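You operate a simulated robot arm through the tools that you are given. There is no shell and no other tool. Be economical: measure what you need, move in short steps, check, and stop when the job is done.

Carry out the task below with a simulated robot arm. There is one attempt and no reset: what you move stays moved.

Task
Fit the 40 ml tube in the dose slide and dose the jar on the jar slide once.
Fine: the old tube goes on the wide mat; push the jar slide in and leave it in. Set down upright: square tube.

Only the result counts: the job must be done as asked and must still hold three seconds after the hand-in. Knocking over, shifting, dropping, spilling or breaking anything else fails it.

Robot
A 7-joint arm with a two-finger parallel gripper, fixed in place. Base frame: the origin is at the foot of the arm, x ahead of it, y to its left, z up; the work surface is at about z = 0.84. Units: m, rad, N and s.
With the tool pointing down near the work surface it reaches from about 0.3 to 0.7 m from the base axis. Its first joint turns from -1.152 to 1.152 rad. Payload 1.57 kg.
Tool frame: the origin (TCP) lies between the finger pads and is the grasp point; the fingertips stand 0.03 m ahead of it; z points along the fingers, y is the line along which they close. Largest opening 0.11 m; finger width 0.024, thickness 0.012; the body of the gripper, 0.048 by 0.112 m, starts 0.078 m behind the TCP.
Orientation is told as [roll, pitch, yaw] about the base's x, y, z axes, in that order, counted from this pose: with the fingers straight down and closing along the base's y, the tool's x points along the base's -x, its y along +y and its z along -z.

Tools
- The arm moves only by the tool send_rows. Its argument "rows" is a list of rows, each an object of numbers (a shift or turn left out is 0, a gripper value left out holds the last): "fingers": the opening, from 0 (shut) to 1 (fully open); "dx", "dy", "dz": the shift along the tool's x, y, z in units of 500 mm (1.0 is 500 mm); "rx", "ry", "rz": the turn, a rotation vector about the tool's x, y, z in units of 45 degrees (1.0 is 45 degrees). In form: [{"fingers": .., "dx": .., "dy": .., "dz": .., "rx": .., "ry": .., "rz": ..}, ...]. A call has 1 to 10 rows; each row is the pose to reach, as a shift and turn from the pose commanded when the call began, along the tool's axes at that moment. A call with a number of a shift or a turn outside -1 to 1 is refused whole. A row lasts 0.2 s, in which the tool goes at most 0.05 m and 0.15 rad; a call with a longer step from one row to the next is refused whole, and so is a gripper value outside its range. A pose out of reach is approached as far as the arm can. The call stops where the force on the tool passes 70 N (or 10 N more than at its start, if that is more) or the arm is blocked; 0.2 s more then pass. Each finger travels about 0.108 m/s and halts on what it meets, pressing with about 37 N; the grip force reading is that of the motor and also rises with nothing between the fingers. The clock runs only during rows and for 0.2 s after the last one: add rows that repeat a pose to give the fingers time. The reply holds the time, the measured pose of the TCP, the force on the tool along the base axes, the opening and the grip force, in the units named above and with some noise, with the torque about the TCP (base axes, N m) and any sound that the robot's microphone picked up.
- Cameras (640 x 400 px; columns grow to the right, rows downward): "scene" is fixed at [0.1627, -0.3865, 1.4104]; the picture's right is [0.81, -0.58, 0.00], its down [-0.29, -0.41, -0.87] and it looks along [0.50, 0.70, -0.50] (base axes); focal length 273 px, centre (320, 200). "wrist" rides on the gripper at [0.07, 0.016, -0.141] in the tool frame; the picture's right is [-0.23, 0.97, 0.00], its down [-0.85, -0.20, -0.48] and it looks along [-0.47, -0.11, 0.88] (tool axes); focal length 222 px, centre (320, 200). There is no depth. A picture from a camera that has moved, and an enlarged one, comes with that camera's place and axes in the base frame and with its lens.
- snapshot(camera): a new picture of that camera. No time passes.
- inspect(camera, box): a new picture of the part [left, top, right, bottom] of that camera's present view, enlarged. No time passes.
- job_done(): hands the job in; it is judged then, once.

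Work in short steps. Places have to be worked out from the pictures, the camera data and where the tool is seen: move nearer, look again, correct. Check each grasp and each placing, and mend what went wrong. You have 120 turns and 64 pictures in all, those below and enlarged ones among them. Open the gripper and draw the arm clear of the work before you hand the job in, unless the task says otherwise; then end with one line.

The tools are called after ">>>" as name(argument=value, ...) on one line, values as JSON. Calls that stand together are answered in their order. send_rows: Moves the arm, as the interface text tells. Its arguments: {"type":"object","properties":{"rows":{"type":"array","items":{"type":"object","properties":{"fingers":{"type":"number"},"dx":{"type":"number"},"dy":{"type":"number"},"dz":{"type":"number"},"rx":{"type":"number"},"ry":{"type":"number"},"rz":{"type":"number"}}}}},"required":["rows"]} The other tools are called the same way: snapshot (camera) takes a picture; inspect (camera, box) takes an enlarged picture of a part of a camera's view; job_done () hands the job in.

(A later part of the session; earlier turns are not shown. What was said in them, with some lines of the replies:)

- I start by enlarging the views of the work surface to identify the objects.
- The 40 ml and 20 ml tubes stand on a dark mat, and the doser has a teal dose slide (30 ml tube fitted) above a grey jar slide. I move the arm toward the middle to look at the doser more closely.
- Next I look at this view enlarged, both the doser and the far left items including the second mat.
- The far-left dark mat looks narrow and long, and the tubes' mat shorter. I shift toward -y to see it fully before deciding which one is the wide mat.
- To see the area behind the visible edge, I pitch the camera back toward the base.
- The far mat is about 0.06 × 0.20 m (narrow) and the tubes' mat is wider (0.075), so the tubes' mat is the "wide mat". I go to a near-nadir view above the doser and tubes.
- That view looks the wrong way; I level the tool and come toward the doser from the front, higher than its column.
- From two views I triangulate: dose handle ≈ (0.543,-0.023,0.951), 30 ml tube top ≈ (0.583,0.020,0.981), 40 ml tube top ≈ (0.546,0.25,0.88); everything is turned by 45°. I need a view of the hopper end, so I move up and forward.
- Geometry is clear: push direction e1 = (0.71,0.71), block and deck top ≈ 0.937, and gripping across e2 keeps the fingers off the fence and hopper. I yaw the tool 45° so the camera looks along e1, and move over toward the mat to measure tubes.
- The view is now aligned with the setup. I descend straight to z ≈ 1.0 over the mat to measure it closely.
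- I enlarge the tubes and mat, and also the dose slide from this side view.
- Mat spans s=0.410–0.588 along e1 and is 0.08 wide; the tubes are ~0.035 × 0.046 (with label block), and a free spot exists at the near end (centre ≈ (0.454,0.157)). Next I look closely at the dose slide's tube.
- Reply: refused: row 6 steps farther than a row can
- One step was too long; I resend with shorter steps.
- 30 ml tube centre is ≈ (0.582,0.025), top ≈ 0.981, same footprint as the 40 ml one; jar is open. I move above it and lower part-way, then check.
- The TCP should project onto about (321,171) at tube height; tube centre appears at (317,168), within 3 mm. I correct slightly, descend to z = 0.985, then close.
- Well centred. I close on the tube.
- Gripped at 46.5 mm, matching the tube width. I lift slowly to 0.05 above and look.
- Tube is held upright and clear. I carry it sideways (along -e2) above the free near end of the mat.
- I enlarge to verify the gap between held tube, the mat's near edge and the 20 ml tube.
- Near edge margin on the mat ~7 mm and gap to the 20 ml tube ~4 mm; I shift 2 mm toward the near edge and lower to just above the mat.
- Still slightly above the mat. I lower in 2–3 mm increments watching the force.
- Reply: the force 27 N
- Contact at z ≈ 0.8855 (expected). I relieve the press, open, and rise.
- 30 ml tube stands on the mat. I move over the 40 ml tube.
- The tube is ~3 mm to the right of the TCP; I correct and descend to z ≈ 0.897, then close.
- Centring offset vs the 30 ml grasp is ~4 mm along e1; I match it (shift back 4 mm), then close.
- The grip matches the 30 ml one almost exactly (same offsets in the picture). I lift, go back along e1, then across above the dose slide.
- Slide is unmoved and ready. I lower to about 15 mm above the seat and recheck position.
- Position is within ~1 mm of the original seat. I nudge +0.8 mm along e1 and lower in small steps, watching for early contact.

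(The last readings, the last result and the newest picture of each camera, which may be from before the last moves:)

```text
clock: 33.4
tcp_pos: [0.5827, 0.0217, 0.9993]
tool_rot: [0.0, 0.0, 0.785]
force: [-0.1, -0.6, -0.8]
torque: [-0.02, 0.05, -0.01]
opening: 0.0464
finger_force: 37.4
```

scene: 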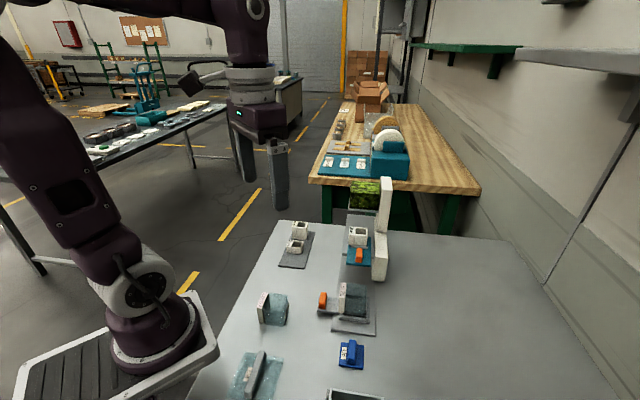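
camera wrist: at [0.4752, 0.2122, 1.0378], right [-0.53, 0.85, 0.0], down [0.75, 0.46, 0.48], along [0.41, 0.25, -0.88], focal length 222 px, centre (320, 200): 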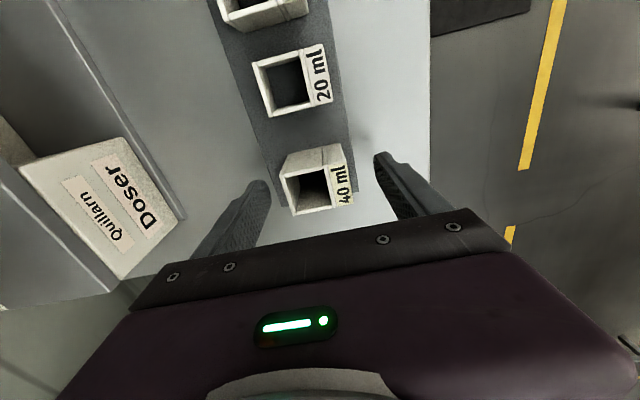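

No contact yet at 0.999; fences have been passed. I continue 1–2 mm at a time.

>>> send_rows(rows=[{"dz": 0.002}, {"dz": 0.004}])

>>> send_rows(rows=[{"dz": 0.002}, {"dz": 0.004}])

>>> inspect(camera="scene", box=[330, 200, 390, 275])

```text
clock: 34.0
tcp_pos: [0.5833, 0.0226, 0.9964]
tool_rot: [0.0, -0.003, 0.786]
force: [-0.9, 0.2, 5.8]
torque: [0.05, 0.02, -0.01]
opening: 0.0465
finger_force: 37.1
```

```text
clock: 34.6
tcp_pos: [0.5827, 0.0218, 0.9954]
tool_rot: [-0.002, -0.003, 0.786]
force: [-1.7, 0.9, 28.0]
torque: [0.14, 0.09, -0.02]
opening: 0.0464
finger_force: 37.6
```

```text
5.33 times, centred on (360, 238) of scene
camera zoom: at [0.1621, -0.3865, 1.4105], right [0.81, -0.58, 0.0], down [-0.29, -0.41, -0.87], along [0.5, 0.7, -0.5], focal length 1457 px, centre (107, 0)
```

zoom: 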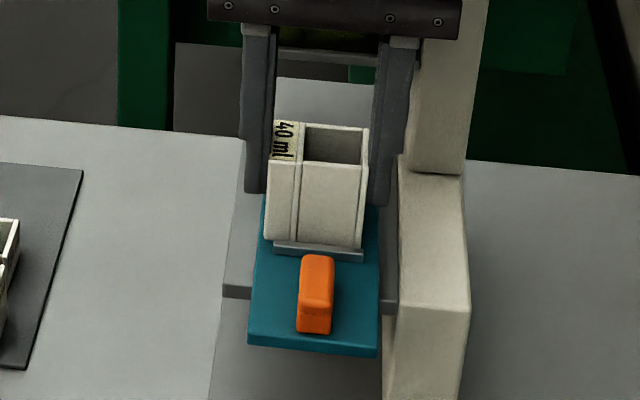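

Seated between the fences at the expected height. I relieve, open and rise straight up, then look.

>>> send_rows(rows=[{"dz": -0.004}, {"dz": -0.004, "fingers": 0.55}, {"dz": -0.004, "fingers": 0.75}, {"dz": -0.004, "fingers": 0.75}, {"dz": -0.06}, {"dz": -0.14}, {"dz": -0.2, "dx": 0.05}, {"dz": -0.2, "dx": 0.12}])

>>> snapshot(camera="wrist")

>>> inspect(camera="scene", box=[280, 200, 400, 350])

```text
clock: 36.4
tcp_pos: [0.5414, -0.0201, 1.0951]
tool_rot: [0.001, -0.003, 0.786]
force: [-0.9, 0.3, 1.2]
torque: [0.02, 0.02, 0.05]
opening: 0.0826
finger_force: 0.2
```

```text
20 pictures are left
camera wrist: at [0.48, -0.0579, 1.2371], right [-0.53, 0.85, 0.0], down [0.75, 0.46, 0.48], along [0.41, 0.25, -0.88], focal length 222 px, centre (320, 200)
```

wrist: 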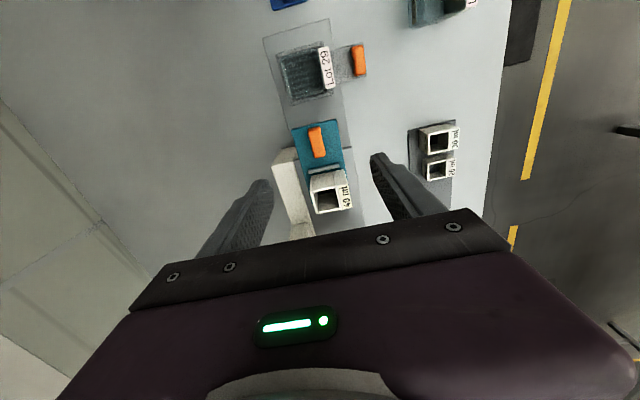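

```text
2.67 times, centred on (340, 275) of scene
camera zoom: at [0.1627, -0.3865, 1.4104], right [0.81, -0.58, 0.0], down [-0.29, -0.41, -0.87], along [0.5, 0.7, -0.5], focal length 729 px, centre (267, 0)
```

zoom: 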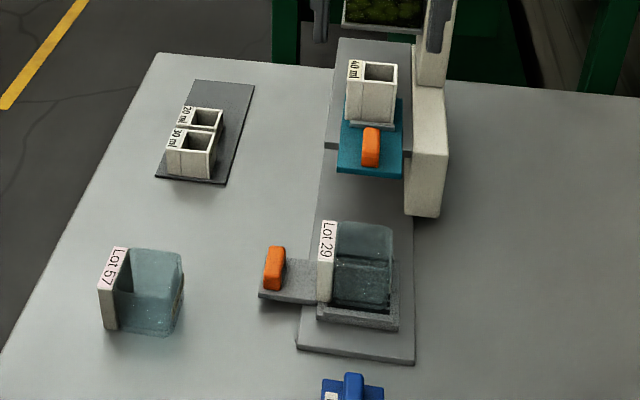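

The 40 ml tube is fitted; nothing else moved. For the jar slide I'll push its handle (≈ (0.433,-0.023)) from behind with closed fingers, with the tool yawed to -45° so the body stays away from the tube; I move and turn at height.

>>> send_rows(rows=[{"rz": 0.17, "dx": 0.06, "dy": 0.03, "fingers": 0.4}, {"rz": 0.34, "dx": 0.12, "dy": 0.07, "fingers": 0.0}, {"rz": 0.51, "dx": 0.18, "dy": 0.11}, {"rz": 0.68, "dx": 0.249, "dy": 0.15}, {"rz": 0.85, "dx": 0.249, "dy": 0.15}, {"rz": 1.0, "dx": 0.249, "dy": 0.15}])

>>> send_rows(rows=[{"rz": 0.17}, {"rz": 0.34}, {"rz": 0.51}, {"rz": 0.68}, {"rz": 0.85}, {"rz": 1.0}])

>>> snapshot(camera="wrist")

```text
clock: 37.8
tcp_pos: [0.3982, -0.0562, 1.0939]
tool_rot: [0.0, -0.001, -0.002]
force: [-1.0, 1.0, 0.4]
torque: [-0.02, 0.02, -0.02]
opening: 0.0
finger_force: 21.5
```

```text
clock: 39.2
tcp_pos: [0.399, -0.0559, 1.0944]
tool_rot: [-0.001, 0.0, -0.787]
force: [-0.7, 0.2, 0.1]
torque: [0.02, 0.0, 0.02]
opening: 0.0001
finger_force: 20.8
```

```text
18 pictures are left
camera wrist: at [0.3618, 0.0052, 1.2352], right [0.85, 0.53, 0.0], down [0.46, -0.75, 0.48], along [0.25, -0.41, -0.88], focal length 222 px, centre (320, 200)
```

wrist: 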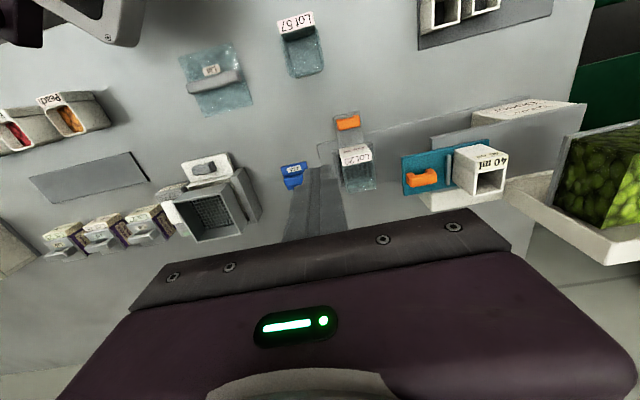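

Handle measured at rear end s≈0.270, centre (0.429,-0.022); the TCP is already behind it over clear table. I lower to z ≈ 0.93 and check.

>>> send_rows(rows=[{"dz": 0.1}, {"dz": 0.2}, {"dz": 0.29}, {"dz": 0.33}])

>>> inspect(camera="wrist", box=[220, 60, 480, 230])

>>> inspect(camera="scene", box=[280, 230, 400, 350])

```text
clock: 40.2
tcp_pos: [0.3989, -0.0545, 0.9292]
tool_rot: [0.0, 0.002, -0.785]
force: [-0.2, 1.0, 0.0]
torque: [0.03, 0.01, 0.03]
opening: 0.0
finger_force: 21.3
```

```text
2.35 times, centred on (350, 145) of wrist
camera zoom: at [0.3617, 0.006, 1.0688], right [0.85, 0.53, 0.0], down [0.46, -0.75, 0.48], along [0.25, -0.41, -0.88], focal length 523 px, centre (249, 329)
```

zoom: 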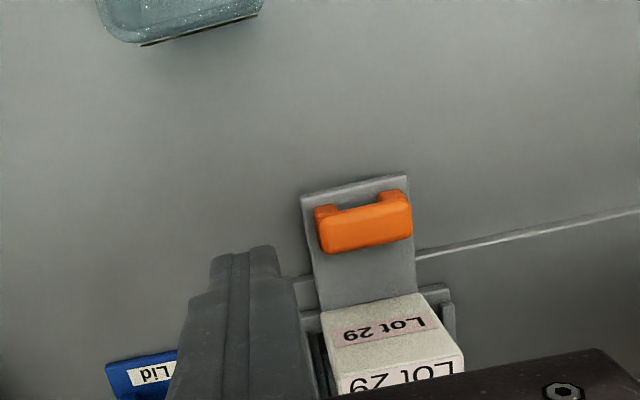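

```text
3.33 times, centred on (340, 290) of scene
camera zoom: at [0.1627, -0.3865, 1.4104], right [0.81, -0.58, 0.0], down [-0.29, -0.41, -0.87], along [0.5, 0.7, -0.5], focal length 911 px, centre (253, -100)
```

zoom: 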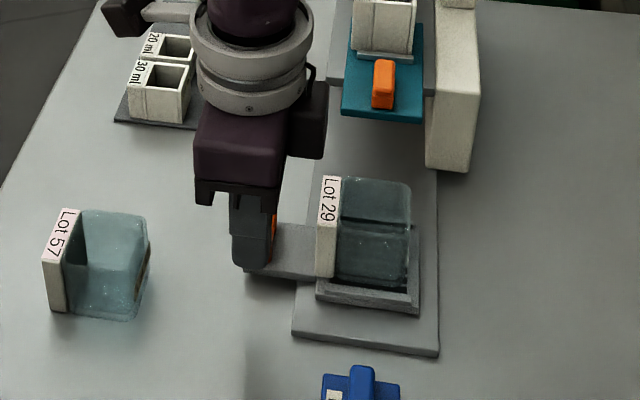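

Clearances are fine; I shift 3 mm away from the jar, lower so the tips are behind the handle at ~0.865, and approach.

>>> send_rows(rows=[{"dx": 0.006}, {"dx": 0.006, "dz": 0.04}, {"dx": 0.006, "dz": 0.066}, {"dx": 0.006, "dz": 0.066, "dy": 0.01}, {"dx": 0.006, "dz": 0.066, "dy": 0.02}, {"dx": 0.006, "dz": 0.066, "dy": 0.028}])

>>> send_rows(rows=[{"dy": 0.01}, {"dy": 0.02}, {"dy": 0.03}, {"dy": 0.04}])

>>> inspect(camera="wrist", box=[220, 60, 480, 230])

```text
clock: 41.6
tcp_pos: [0.4074, -0.0447, 0.8965]
tool_rot: [0.001, 0.001, -0.785]
force: [-0.2, 0.5, 0.5]
torque: [-0.01, -0.01, -0.04]
opening: 0.0
finger_force: 21.1
```

```text
clock: 42.6
tcp_pos: [0.4215, -0.0284, 0.897]
tool_rot: [-0.001, 0.001, -0.784]
force: [-0.3, -0.8, -0.3]
torque: [-0.01, 0.02, 0.02]
opening: 0.0001
finger_force: 20.9
```

```text
2.35 times, centred on (350, 145) of wrist
camera zoom: at [0.3835, 0.032, 1.0375], right [0.85, 0.53, 0.0], down [0.46, -0.75, 0.48], along [0.25, -0.41, -0.88], focal length 523 px, centre (249, 329)
```

zoom: 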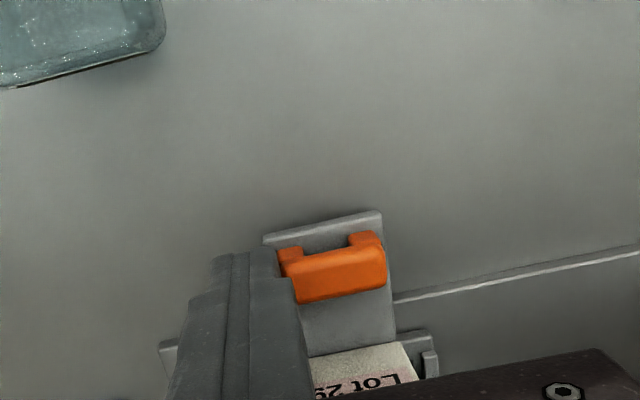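

The handle moved ~17 mm with the finger, with little resistance. I continue pushing slowly along e1.

>>> send_rows(rows=[{"dy": 0.016}, {"dy": 0.032}, {"dy": 0.048}, {"dy": 0.064}, {"dy": 0.08}, {"dy": 0.096}, {"dy": 0.112}])

>>> snapshot(camera="scene")

```text
clock: 44.2
tcp_pos: [0.4615, 0.0114, 0.8973]
tool_rot: [-0.001, 0.0, -0.786]
force: [-0.3, -0.7, -0.3]
torque: [-0.01, 0.0, 0.02]
opening: 0.0
finger_force: 21.4
```

```text
14 pictures are left
```

scene: 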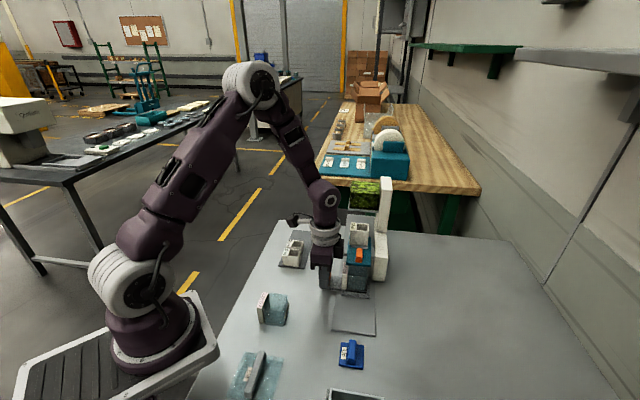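

Jar slides well, now near the deck. I continue until the end stop is felt.

>>> send_rows(rows=[{"dy": 0.012}, {"dy": 0.024}, {"dy": 0.036}, {"dy": 0.048}, {"dy": 0.06}, {"dy": 0.072}, {"dy": 0.084}])

>>> send_rows(rows=[{"dy": 0.01}, {"dy": 0.02}, {"dy": 0.03}, {"dy": 0.04}, {"dy": 0.05}, {"dy": 0.06}])

```text
clock: 45.8
tcp_pos: [0.4902, 0.0409, 0.8953]
tool_rot: [0.0, 0.001, -0.786]
force: [-0.1, 0.2, 1.0]
torque: [0.03, 0.01, -0.01]
opening: 0.0
finger_force: 20.7
```

```text
clock: 47.2
tcp_pos: [0.5101, 0.0598, 0.8955]
tool_rot: [-0.002, 0.001, -0.788]
force: [-11.2, -12.7, 9.1]
torque: [-0.26, 0.2, -0.08]
opening: 0.0002
finger_force: 21.6
```

Resistance of ~17 N: end stop with the handle level with the tube (s≈0.43), as expected. A small extra push to confirm.

>>> send_rows(rows=[{"dy": 0.006}, {"dy": 0.01}])

>>> inspect(camera="scene", box=[280, 190, 400, 310])

```text
clock: 47.8
tcp_pos: [0.511, 0.0603, 0.895]
tool_rot: [-0.011, 0.004, -0.791]
force: [-29.6, -47.8, 4.5]
torque: [-1.07, 0.66, -0.23]
opening: 0.0001
finger_force: 20.8
```

```text
3.33 times, centred on (340, 250) of scene
camera zoom: at [0.1618, -0.3877, 1.4101], right [0.81, -0.58, 0.0], down [-0.29, -0.41, -0.87], along [0.5, 0.7, -0.5], focal length 911 px, centre (253, 33)
```

zoom: 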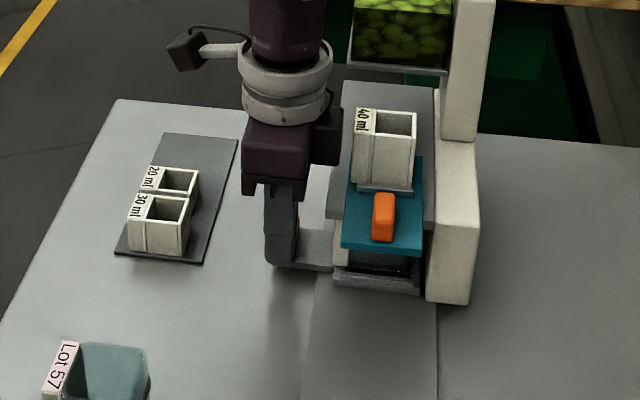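

Firm stop; the jar is under the tube. I back off, rise, and turn the tool back to +45° yaw for the dose handle.

>>> send_rows(rows=[{"dy": -0.04}, {"dy": -0.12}, {"dy": -0.16, "dz": -0.06}, {"dy": -0.2, "dz": -0.14}, {"dy": -0.24, "dz": -0.22}, {"dy": -0.26, "dz": -0.3}, {"dy": -0.26, "dz": -0.39}])

>>> send_rows(rows=[{"rz": -0.17}, {"rz": -0.34}, {"rz": -0.51}, {"rz": -0.68}, {"rz": -0.85}, {"rz": -1.0}])

>>> send_rows(rows=[{"rz": -0.17}, {"rz": -0.34}, {"rz": -0.51}, {"rz": -0.68}, {"rz": -0.85}, {"rz": -1.0}])

```text
clock: 49.4
tcp_pos: [0.4211, -0.0252, 1.0932]
tool_rot: [0.001, 0.0, -0.787]
force: [0.0, 0.8, -0.1]
torque: [0.01, 0.0, -0.01]
opening: 0.0002
finger_force: 21.3
```

```text
clock: 50.8
tcp_pos: [0.4244, -0.0272, 1.0912]
tool_rot: [-0.001, 0.0, 0.003]
force: [0.2, -0.8, -0.4]
torque: [0.0, -0.01, 0.0]
opening: 0.0001
finger_force: 21.7
```

```text
clock: 52.2
tcp_pos: [0.4234, -0.0268, 1.0909]
tool_rot: [0.001, 0.0, 0.787]
force: [0.7, -0.3, 0.6]
torque: [-0.02, 0.0, -0.01]
opening: 0.0001
finger_force: 21.2
```

Next, I tilt the tool ~20° (body leaning back from the hopper), open the fingers partly, and move in front of the dose handle.

>>> send_rows(rows=[{"dy": -0.06, "ry": -0.15, "fingers": 0.3}, {"dy": -0.12, "dx": -0.04, "ry": -0.3, "fingers": 0.5}, {"dy": -0.164, "dx": -0.1, "dz": 0.03, "ry": -0.45, "fingers": 0.5}, {"dy": -0.164, "dx": -0.1, "dz": 0.08, "ry": -0.45, "fingers": 0.5}])

>>> snapshot(camera="wrist")

```text
clock: 53.2
tcp_pos: [0.5153, -0.0515, 1.0505]
tool_rot: [0.0, -0.356, 0.784]
force: [0.3, -0.3, 0.5]
torque: [0.01, -0.04, -0.02]
opening: 0.0551
finger_force: 0.0
```

```text
12 pictures are left
camera wrist: at [0.4226, -0.1207, 1.1582], right [-0.54, 0.84, 0.08], down [0.59, 0.31, 0.75], along [0.6, 0.45, -0.66], focal length 222 px, centre (320, 200)
```

wrist: 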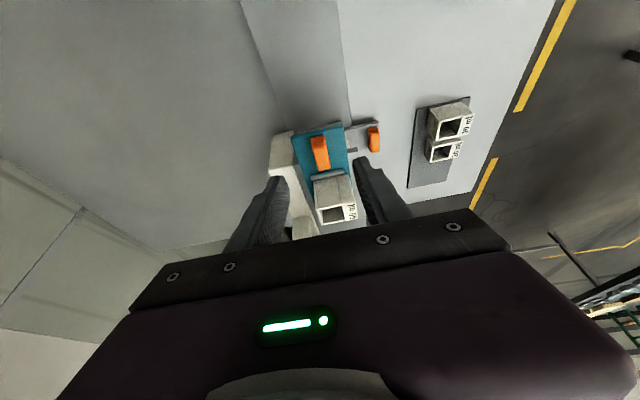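

Handle at ≈ (0.542,-0.024), lined up with the TCP. I descend along the tool axis to straddle it and close.

>>> send_rows(rows=[{"dz": 0.06, "dx": -0.002}, {"dz": 0.12, "dx": -0.004}, {"dz": 0.155, "dx": -0.0063}, {"dz": 0.155, "dx": -0.0063}])

>>> inspect(camera="wrist", box=[240, 100, 400, 240])

```text
clock: 54.2
tcp_pos: [0.5366, -0.0275, 0.9783]
tool_rot: [0.0, -0.354, 0.786]
force: [0.1, 0.3, 0.4]
torque: [-0.01, -0.02, -0.02]
opening: 0.0548
finger_force: 0.2
```

```text
2.86 times, centred on (320, 170) of wrist
camera zoom: at [0.4443, -0.0979, 1.0869], right [-0.54, 0.84, 0.08], down [0.59, 0.31, 0.74], along [0.6, 0.45, -0.66], focal length 635 px, centre (320, 286)
```

zoom: 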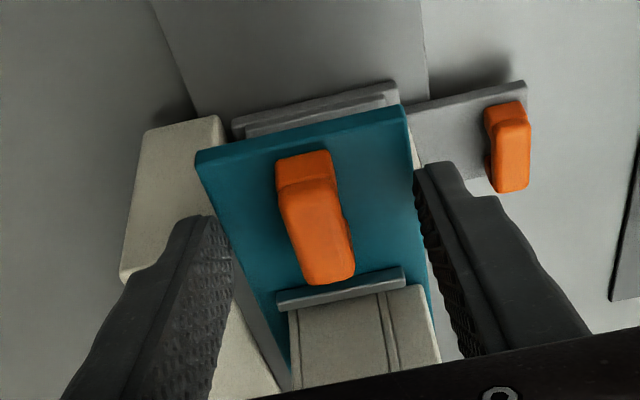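

Handle is between the fingers. I close on it.

>>> send_rows(rows=[{"fingers": 0.3}, {"fingers": 0.1}, {"fingers": 0.0}, {"fingers": 0.0}, {"fingers": 0.0}])

```text
clock: 55.4
tcp_pos: [0.5374, -0.0281, 0.979]
tool_rot: [-0.001, -0.355, 0.785]
force: [5.2, -3.4, -4.7]
torque: [-0.06, -0.17, 0.0]
opening: 0.0153
finger_force: 30.6
```

Gripped (15 mm). I push in along e1, horizontally, 30 mm first.

>>> send_rows(rows=[{"dx": -0.0094, "dz": 0.0035}, {"dx": -0.01875, "dz": 0.00695}, {"dx": -0.0281, "dz": 0.0104}, {"dx": -0.0375, "dz": 0.0139}, {"dx": -0.0469, "dz": 0.0174}, {"dx": -0.0562, "dz": 0.02085}])

>>> inspect(camera="scene", box=[310, 150, 430, 290])

```text
clock: 56.8
tcp_pos: [0.5585, -0.0078, 0.9797]
tool_rot: [0.002, -0.353, 0.786]
force: [-1.4, 0.9, -4.7]
torque: [-0.56, 0.65, -0.06]
opening: 0.0156
finger_force: 31.6
```

```text
2.86 times, centred on (370, 220) of scene
camera zoom: at [0.1627, -0.3864, 1.4104], right [0.81, -0.58, 0.0], down [-0.29, -0.41, -0.86], along [0.5, 0.7, -0.5], focal length 781 px, centre (177, 143)
```

zoom: 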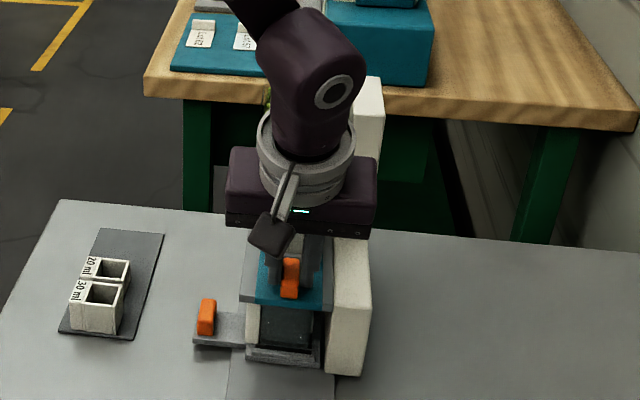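

Sliding fine. Continue another 40 mm.

>>> send_rows(rows=[{"dx": -0.0094, "dz": 0.0035}, {"dx": -0.01875, "dz": 0.00695}, {"dx": -0.0281, "dz": 0.0104}, {"dx": -0.0375, "dz": 0.0139}, {"dx": -0.0469, "dz": 0.0174}, {"dx": -0.0562, "dz": 0.02085}, {"dx": -0.0656, "dz": 0.0243}, {"dx": -0.075, "dz": 0.0278}])

>>> send_rows(rows=[{"dx": -0.0094, "dz": 0.0035}, {"dx": -0.01875, "dz": 0.00695}, {"dx": -0.0281, "dz": 0.0104}, {"dx": -0.0375, "dz": 0.0139}])

```text
clock: 58.6
tcp_pos: [0.5872, 0.0212, 0.9802]
tool_rot: [0.001, -0.352, 0.785]
force: [-8.1, 6.0, -1.3]
torque: [-0.18, 0.45, 0.07]
opening: 0.0157
finger_force: 31.2
```

```text
clock: 59.6
tcp_pos: [0.6011, 0.034, 0.9793]
tool_rot: [0.001, -0.352, 0.783]
force: [-23.1, 8.4, 12.2]
torque: [0.73, 0.05, 0.16]
opening: 0.0158
finger_force: 31.7
```

Resistance increased (about 10 N axial, some lateral). I look before continuing.

>>> inspect(camera="wrist", box=[200, 80, 440, 240])

>>> inspect(camera="scene", box=[310, 150, 430, 290])

```text
2.50 times, centred on (320, 160) of wrist
camera zoom: at [0.5088, -0.0345, 1.0873], right [-0.54, 0.84, 0.08], down [0.59, 0.31, 0.74], along [0.6, 0.45, -0.66], focal length 555 px, centre (320, 300)
```

zoom: 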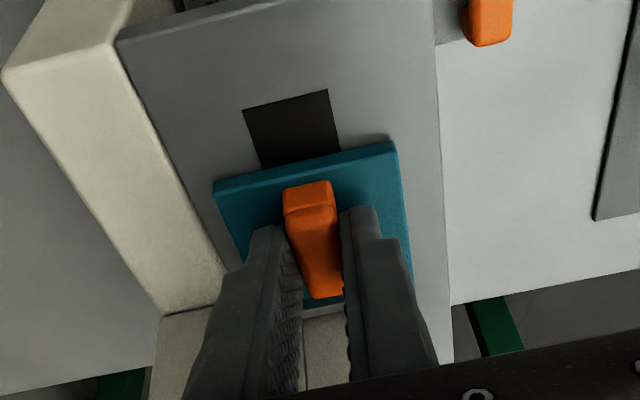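

```text
2.86 times, centred on (370, 220) of scene
camera zoom: at [0.1618, -0.3863, 1.4105], right [0.81, -0.58, 0.0], down [-0.29, -0.41, -0.87], along [0.5, 0.7, -0.5], focal length 781 px, centre (177, 143)
```

zoom: 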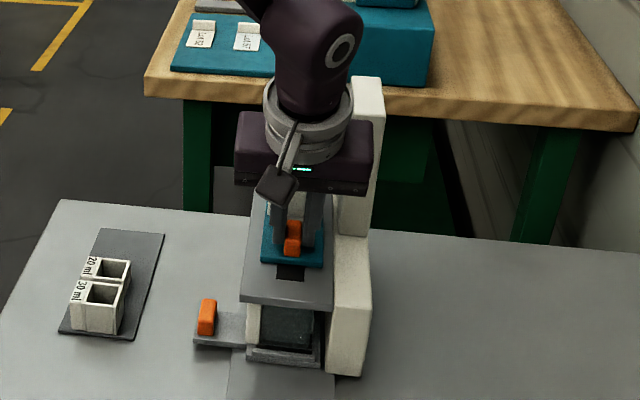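

The deck's drop hole is now exposed, confirming the mechanism. I continue gently with a small lateral relief until the stop.

>>> send_rows(rows=[{"dx": -0.005, "dz": 0.0017, "dy": 0.002}, {"dx": -0.0094, "dz": 0.0033, "dy": 0.003}, {"dx": -0.0141, "dz": 0.0049, "dy": 0.003}])

>>> send_rows(rows=[{"dx": -0.005, "dz": 0.0015}, {"dx": -0.0094, "dz": 0.003}])

```text
clock: 60.4
tcp_pos: [0.6057, 0.0395, 0.9791]
tool_rot: [0.0, -0.352, 0.783]
force: [-14.3, -14.1, -7.9]
torque: [-0.45, 0.47, 0.19]
opening: 0.0157
finger_force: 31.2
```

```text
clock: 61.0
tcp_pos: [0.6096, 0.0441, 0.9807]
tool_rot: [-0.002, -0.353, 0.786]
force: [-12.2, -18.1, 2.9]
torque: [-0.46, 0.37, 0.04]
opening: 0.0152
finger_force: 31.8
```

Still moving with ~20 N axial. I push a few mm more to find the stop.

>>> send_rows(rows=[{"dx": -0.005, "dz": 0.0017}, {"dx": -0.0094, "dz": 0.0035}])

>>> send_rows(rows=[{"dx": -0.005, "dz": 0.0017}, {"dx": -0.0094, "dz": 0.0035}])

>>> inspect(camera="wrist", box=[200, 80, 440, 240])

```text
clock: 61.6
tcp_pos: [0.6137, 0.0475, 0.9799]
tool_rot: [-0.003, -0.354, 0.783]
force: [-8.7, -22.2, 1.3]
torque: [-0.27, 0.36, 0.28]
opening: 0.0153
finger_force: 31.4
```

```text
clock: 62.2
tcp_pos: [0.6166, 0.0522, 0.9798]
tool_rot: [0.001, -0.354, 0.785]
force: [-6.6, -23.1, 3.7]
torque: [-0.54, 0.2, 0.0]
opening: 0.0156
finger_force: 31.9
```

```text
2.50 times, centred on (320, 160) of wrist
camera zoom: at [0.5241, -0.0185, 1.0876], right [-0.54, 0.84, 0.08], down [0.59, 0.31, 0.75], along [0.6, 0.45, -0.66], focal length 555 px, centre (320, 300)
```

zoom: 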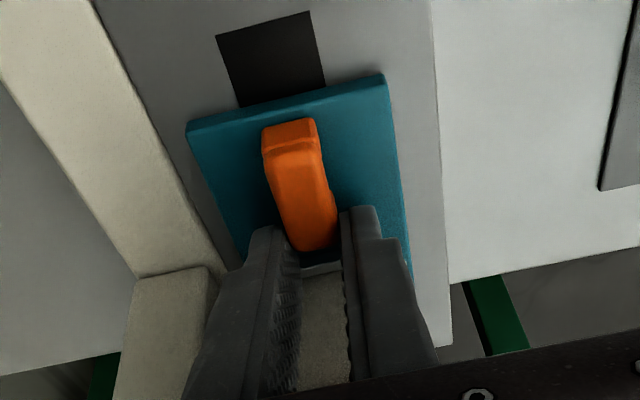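

The slide's position is unchanged between the last views, so it's at its firm inner stop (fingers slipped on the handle). I dwell a second for filling, then pull the slide back out.

>>> send_rows(rows=[{"dx": 0.003, "dz": -0.001}, {"dx": 0.004, "dz": -0.0014}, {"dx": 0.004, "dz": -0.0014}, {"dx": 0.004, "dz": -0.0014}, {"dx": 0.004, "dz": -0.0014}, {"dx": 0.004, "dz": -0.0014}])

>>> send_rows(rows=[{"dx": 0.0094, "dz": -0.0035}, {"dx": 0.01875, "dz": -0.00695}, {"dx": 0.0281, "dz": -0.0104}, {"dx": 0.0375, "dz": -0.0139}, {"dx": 0.0562, "dz": -0.02085}, {"dx": 0.075, "dz": -0.0278}, {"dx": 0.0938, "dz": -0.0348}, {"dx": 0.1125, "dz": -0.0417}])

>>> inspect(camera="wrist", box=[200, 80, 440, 240])

```text
clock: 63.6
tcp_pos: [0.6162, 0.0505, 0.9803]
tool_rot: [-0.001, -0.356, 0.784]
force: [16.8, -13.7, -6.5]
torque: [0.34, -0.97, -0.02]
opening: 0.0154
finger_force: 31.1
```

```text
clock: 65.4
tcp_pos: [0.573, 0.0072, 0.9799]
tool_rot: [0.001, -0.354, 0.786]
force: [16.4, -14.1, 0.5]
torque: [-0.3, -0.38, -0.06]
opening: 0.0156
finger_force: 31.2
```

```text
2.50 times, centred on (320, 160) of wrist
camera zoom: at [0.4807, -0.0622, 1.0876], right [-0.54, 0.84, 0.08], down [0.59, 0.31, 0.75], along [0.6, 0.45, -0.66], focal length 555 px, centre (320, 300)
```

zoom: 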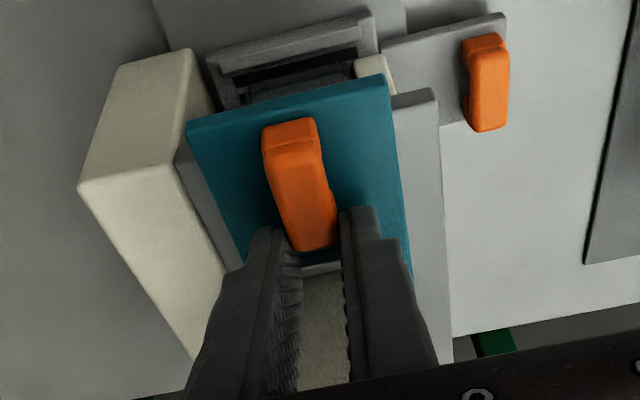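

The slide follows. I pull on to the outer stop (~30 mm more plus a little slip), easing the lateral load.

>>> send_rows(rows=[{"dy": -0.003, "dx": 0.0141, "dz": -0.0052}, {"dy": -0.003, "dx": 0.0281, "dz": -0.0104}, {"dy": -0.003, "dx": 0.0422, "dz": -0.0156}, {"dy": -0.003, "dx": 0.0516, "dz": -0.0191}, {"dy": -0.003, "dx": 0.0609, "dz": -0.0226}, {"dy": -0.003, "dx": 0.0703, "dz": -0.0261}, {"dy": -0.003, "dx": 0.0797, "dz": -0.0296}])

>>> inspect(camera="wrist", box=[200, 80, 440, 240])

```text
clock: 67.0
tcp_pos: [0.5443, -0.0217, 0.9798]
tool_rot: [-0.001, -0.355, 0.785]
force: [21.2, 8.4, -2.7]
torque: [0.22, -0.48, -0.05]
opening: 0.0157
finger_force: 31.2
```

```text
2.50 times, centred on (320, 160) of wrist
camera zoom: at [0.4514, -0.0916, 1.0876], right [-0.54, 0.84, 0.08], down [0.59, 0.31, 0.75], along [0.6, 0.45, -0.66], focal length 555 px, centre (320, 300)
```

zoom: 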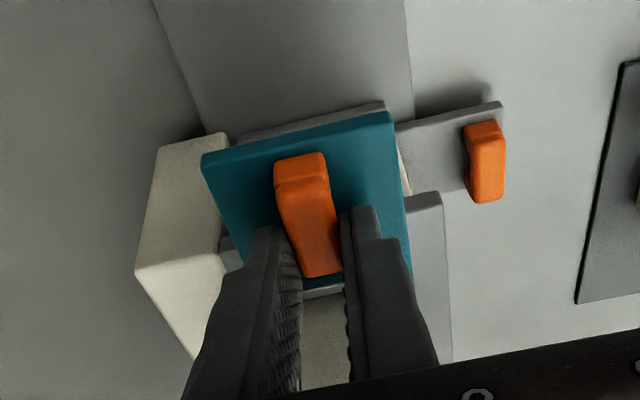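

Back at its original outer stop (rear edge s≈0.343, as before). I relieve, open, and withdraw along the tool axis.

>>> send_rows(rows=[{"dx": -0.004, "dz": 0.0014}, {"dx": -0.004, "dz": 0.0014, "fingers": 0.3}, {"dx": -0.004, "dz": 0.0014, "fingers": 0.5}, {"dx": -0.004, "dz": 0.0014, "fingers": 0.5}, {"dx": -0.004, "dz": -0.06}, {"dx": 0.0, "dz": -0.14}, {"dx": 0.02, "dz": -0.22}])

>>> send_rows(rows=[{"dx": 0.08}, {"dx": 0.16}, {"dx": 0.2, "dz": -0.06}, {"dx": 0.2, "dz": -0.14}])

>>> inspect(camera="wrist", box=[200, 60, 480, 240])

>>> inspect(camera="scene", box=[270, 170, 410, 310])

```text
clock: 68.6
tcp_pos: [0.5077, -0.0587, 1.0788]
tool_rot: [-0.001, -0.354, 0.785]
force: [0.4, 0.5, 0.3]
torque: [0.02, -0.01, -0.02]
opening: 0.055
finger_force: 0.1
```

```text
clock: 69.6
tcp_pos: [0.4271, -0.1419, 1.1122]
tool_rot: [0.0, -0.354, 0.786]
force: [1.4, 0.2, 0.2]
torque: [0.01, 0.05, 0.0]
opening: 0.055
finger_force: 0.2
```

```text
2.22 times, centred on (340, 150) of wrist
camera zoom: at [0.334, -0.2118, 1.2205], right [-0.54, 0.84, 0.08], down [0.59, 0.31, 0.74], along [0.6, 0.45, -0.66], focal length 494 px, centre (276, 311)
```

zoom: 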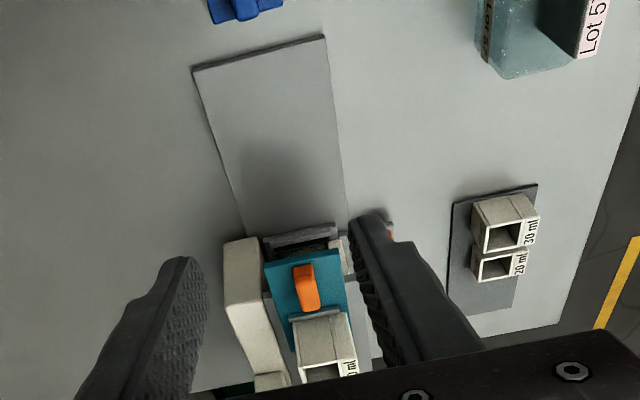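

```text
2.86 times, centred on (340, 240) of scene
camera zoom: at [0.1627, -0.3865, 1.4104], right [0.81, -0.58, 0.0], down [-0.29, -0.41, -0.87], along [0.5, 0.7, -0.5], focal length 781 px, centre (263, 86)
```

zoom: 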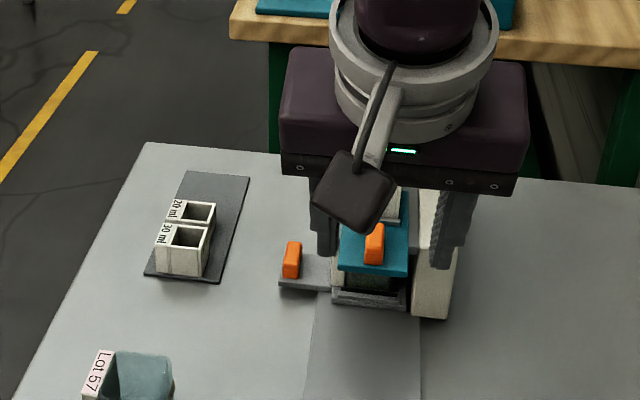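

Everything in place. I draw the arm clear and check the jar for the dose.

>>> send_rows(rows=[{"dz": -0.09}, {"dz": -0.18}, {"dz": -0.2, "dy": 0.08}, {"dz": -0.2, "dy": 0.16}, {"dz": -0.2, "dy": 0.25}, {"dz": -0.2, "dy": 0.34}, {"dz": -0.2, "dy": 0.42}, {"dz": -0.2, "dy": 0.42}])

>>> inspect(camera="scene", box=[310, 180, 410, 300])

```text
clock: 71.4
tcp_pos: [0.2523, -0.0123, 1.2051]
tool_rot: [0.001, -0.353, 0.786]
force: [0.1, -0.4, 0.9]
torque: [0.0, -0.03, -0.01]
opening: 0.0551
finger_force: 0.0
```

```text
3.33 times, centred on (360, 240) of scene
camera zoom: at [0.1627, -0.3865, 1.4104], right [0.81, -0.58, 0.0], down [-0.29, -0.41, -0.87], along [0.5, 0.7, -0.5], focal length 911 px, centre (187, 67)
```

zoom: 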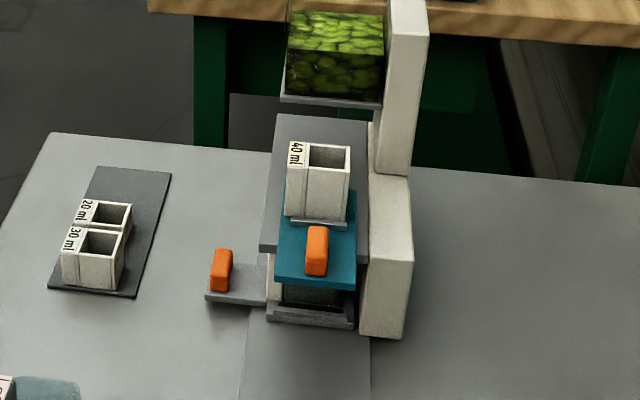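

The hopper level appears slightly lower. I zoom onto the jar window for the dosed contents.

>>> inspect(camera="scene", box=[335, 245, 375, 285])

```text
10.00 times, centred on (355, 265) of scene
camera zoom: at [0.1627, -0.3865, 1.4104], right [0.81, -0.58, 0.0], down [-0.29, -0.41, -0.87], along [0.5, 0.7, -0.5], focal length 2732 px, centre (-30, -450)
```

zoom: 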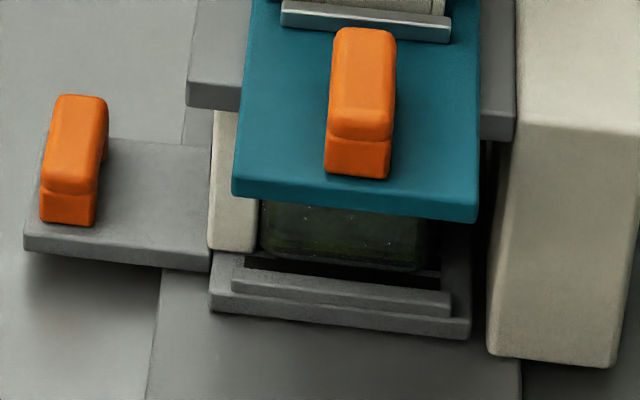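

The jar now shows a greenish fill, the jar slide is in, the 30 ml tube stands on the wide mat, and the arm is clear with the gripper open. I hand in.

>>> job_done()

```text
The job is handed in.
```

I fitted the 40 ml tube in the dose slide and dosed the jar once: dose slide in to its stop, then back out. The jar slide is left in, the old 30 ml tube stands upright on the wide mat, and the only sign the dose landed is a faint green tint in the mostly hidden jar.
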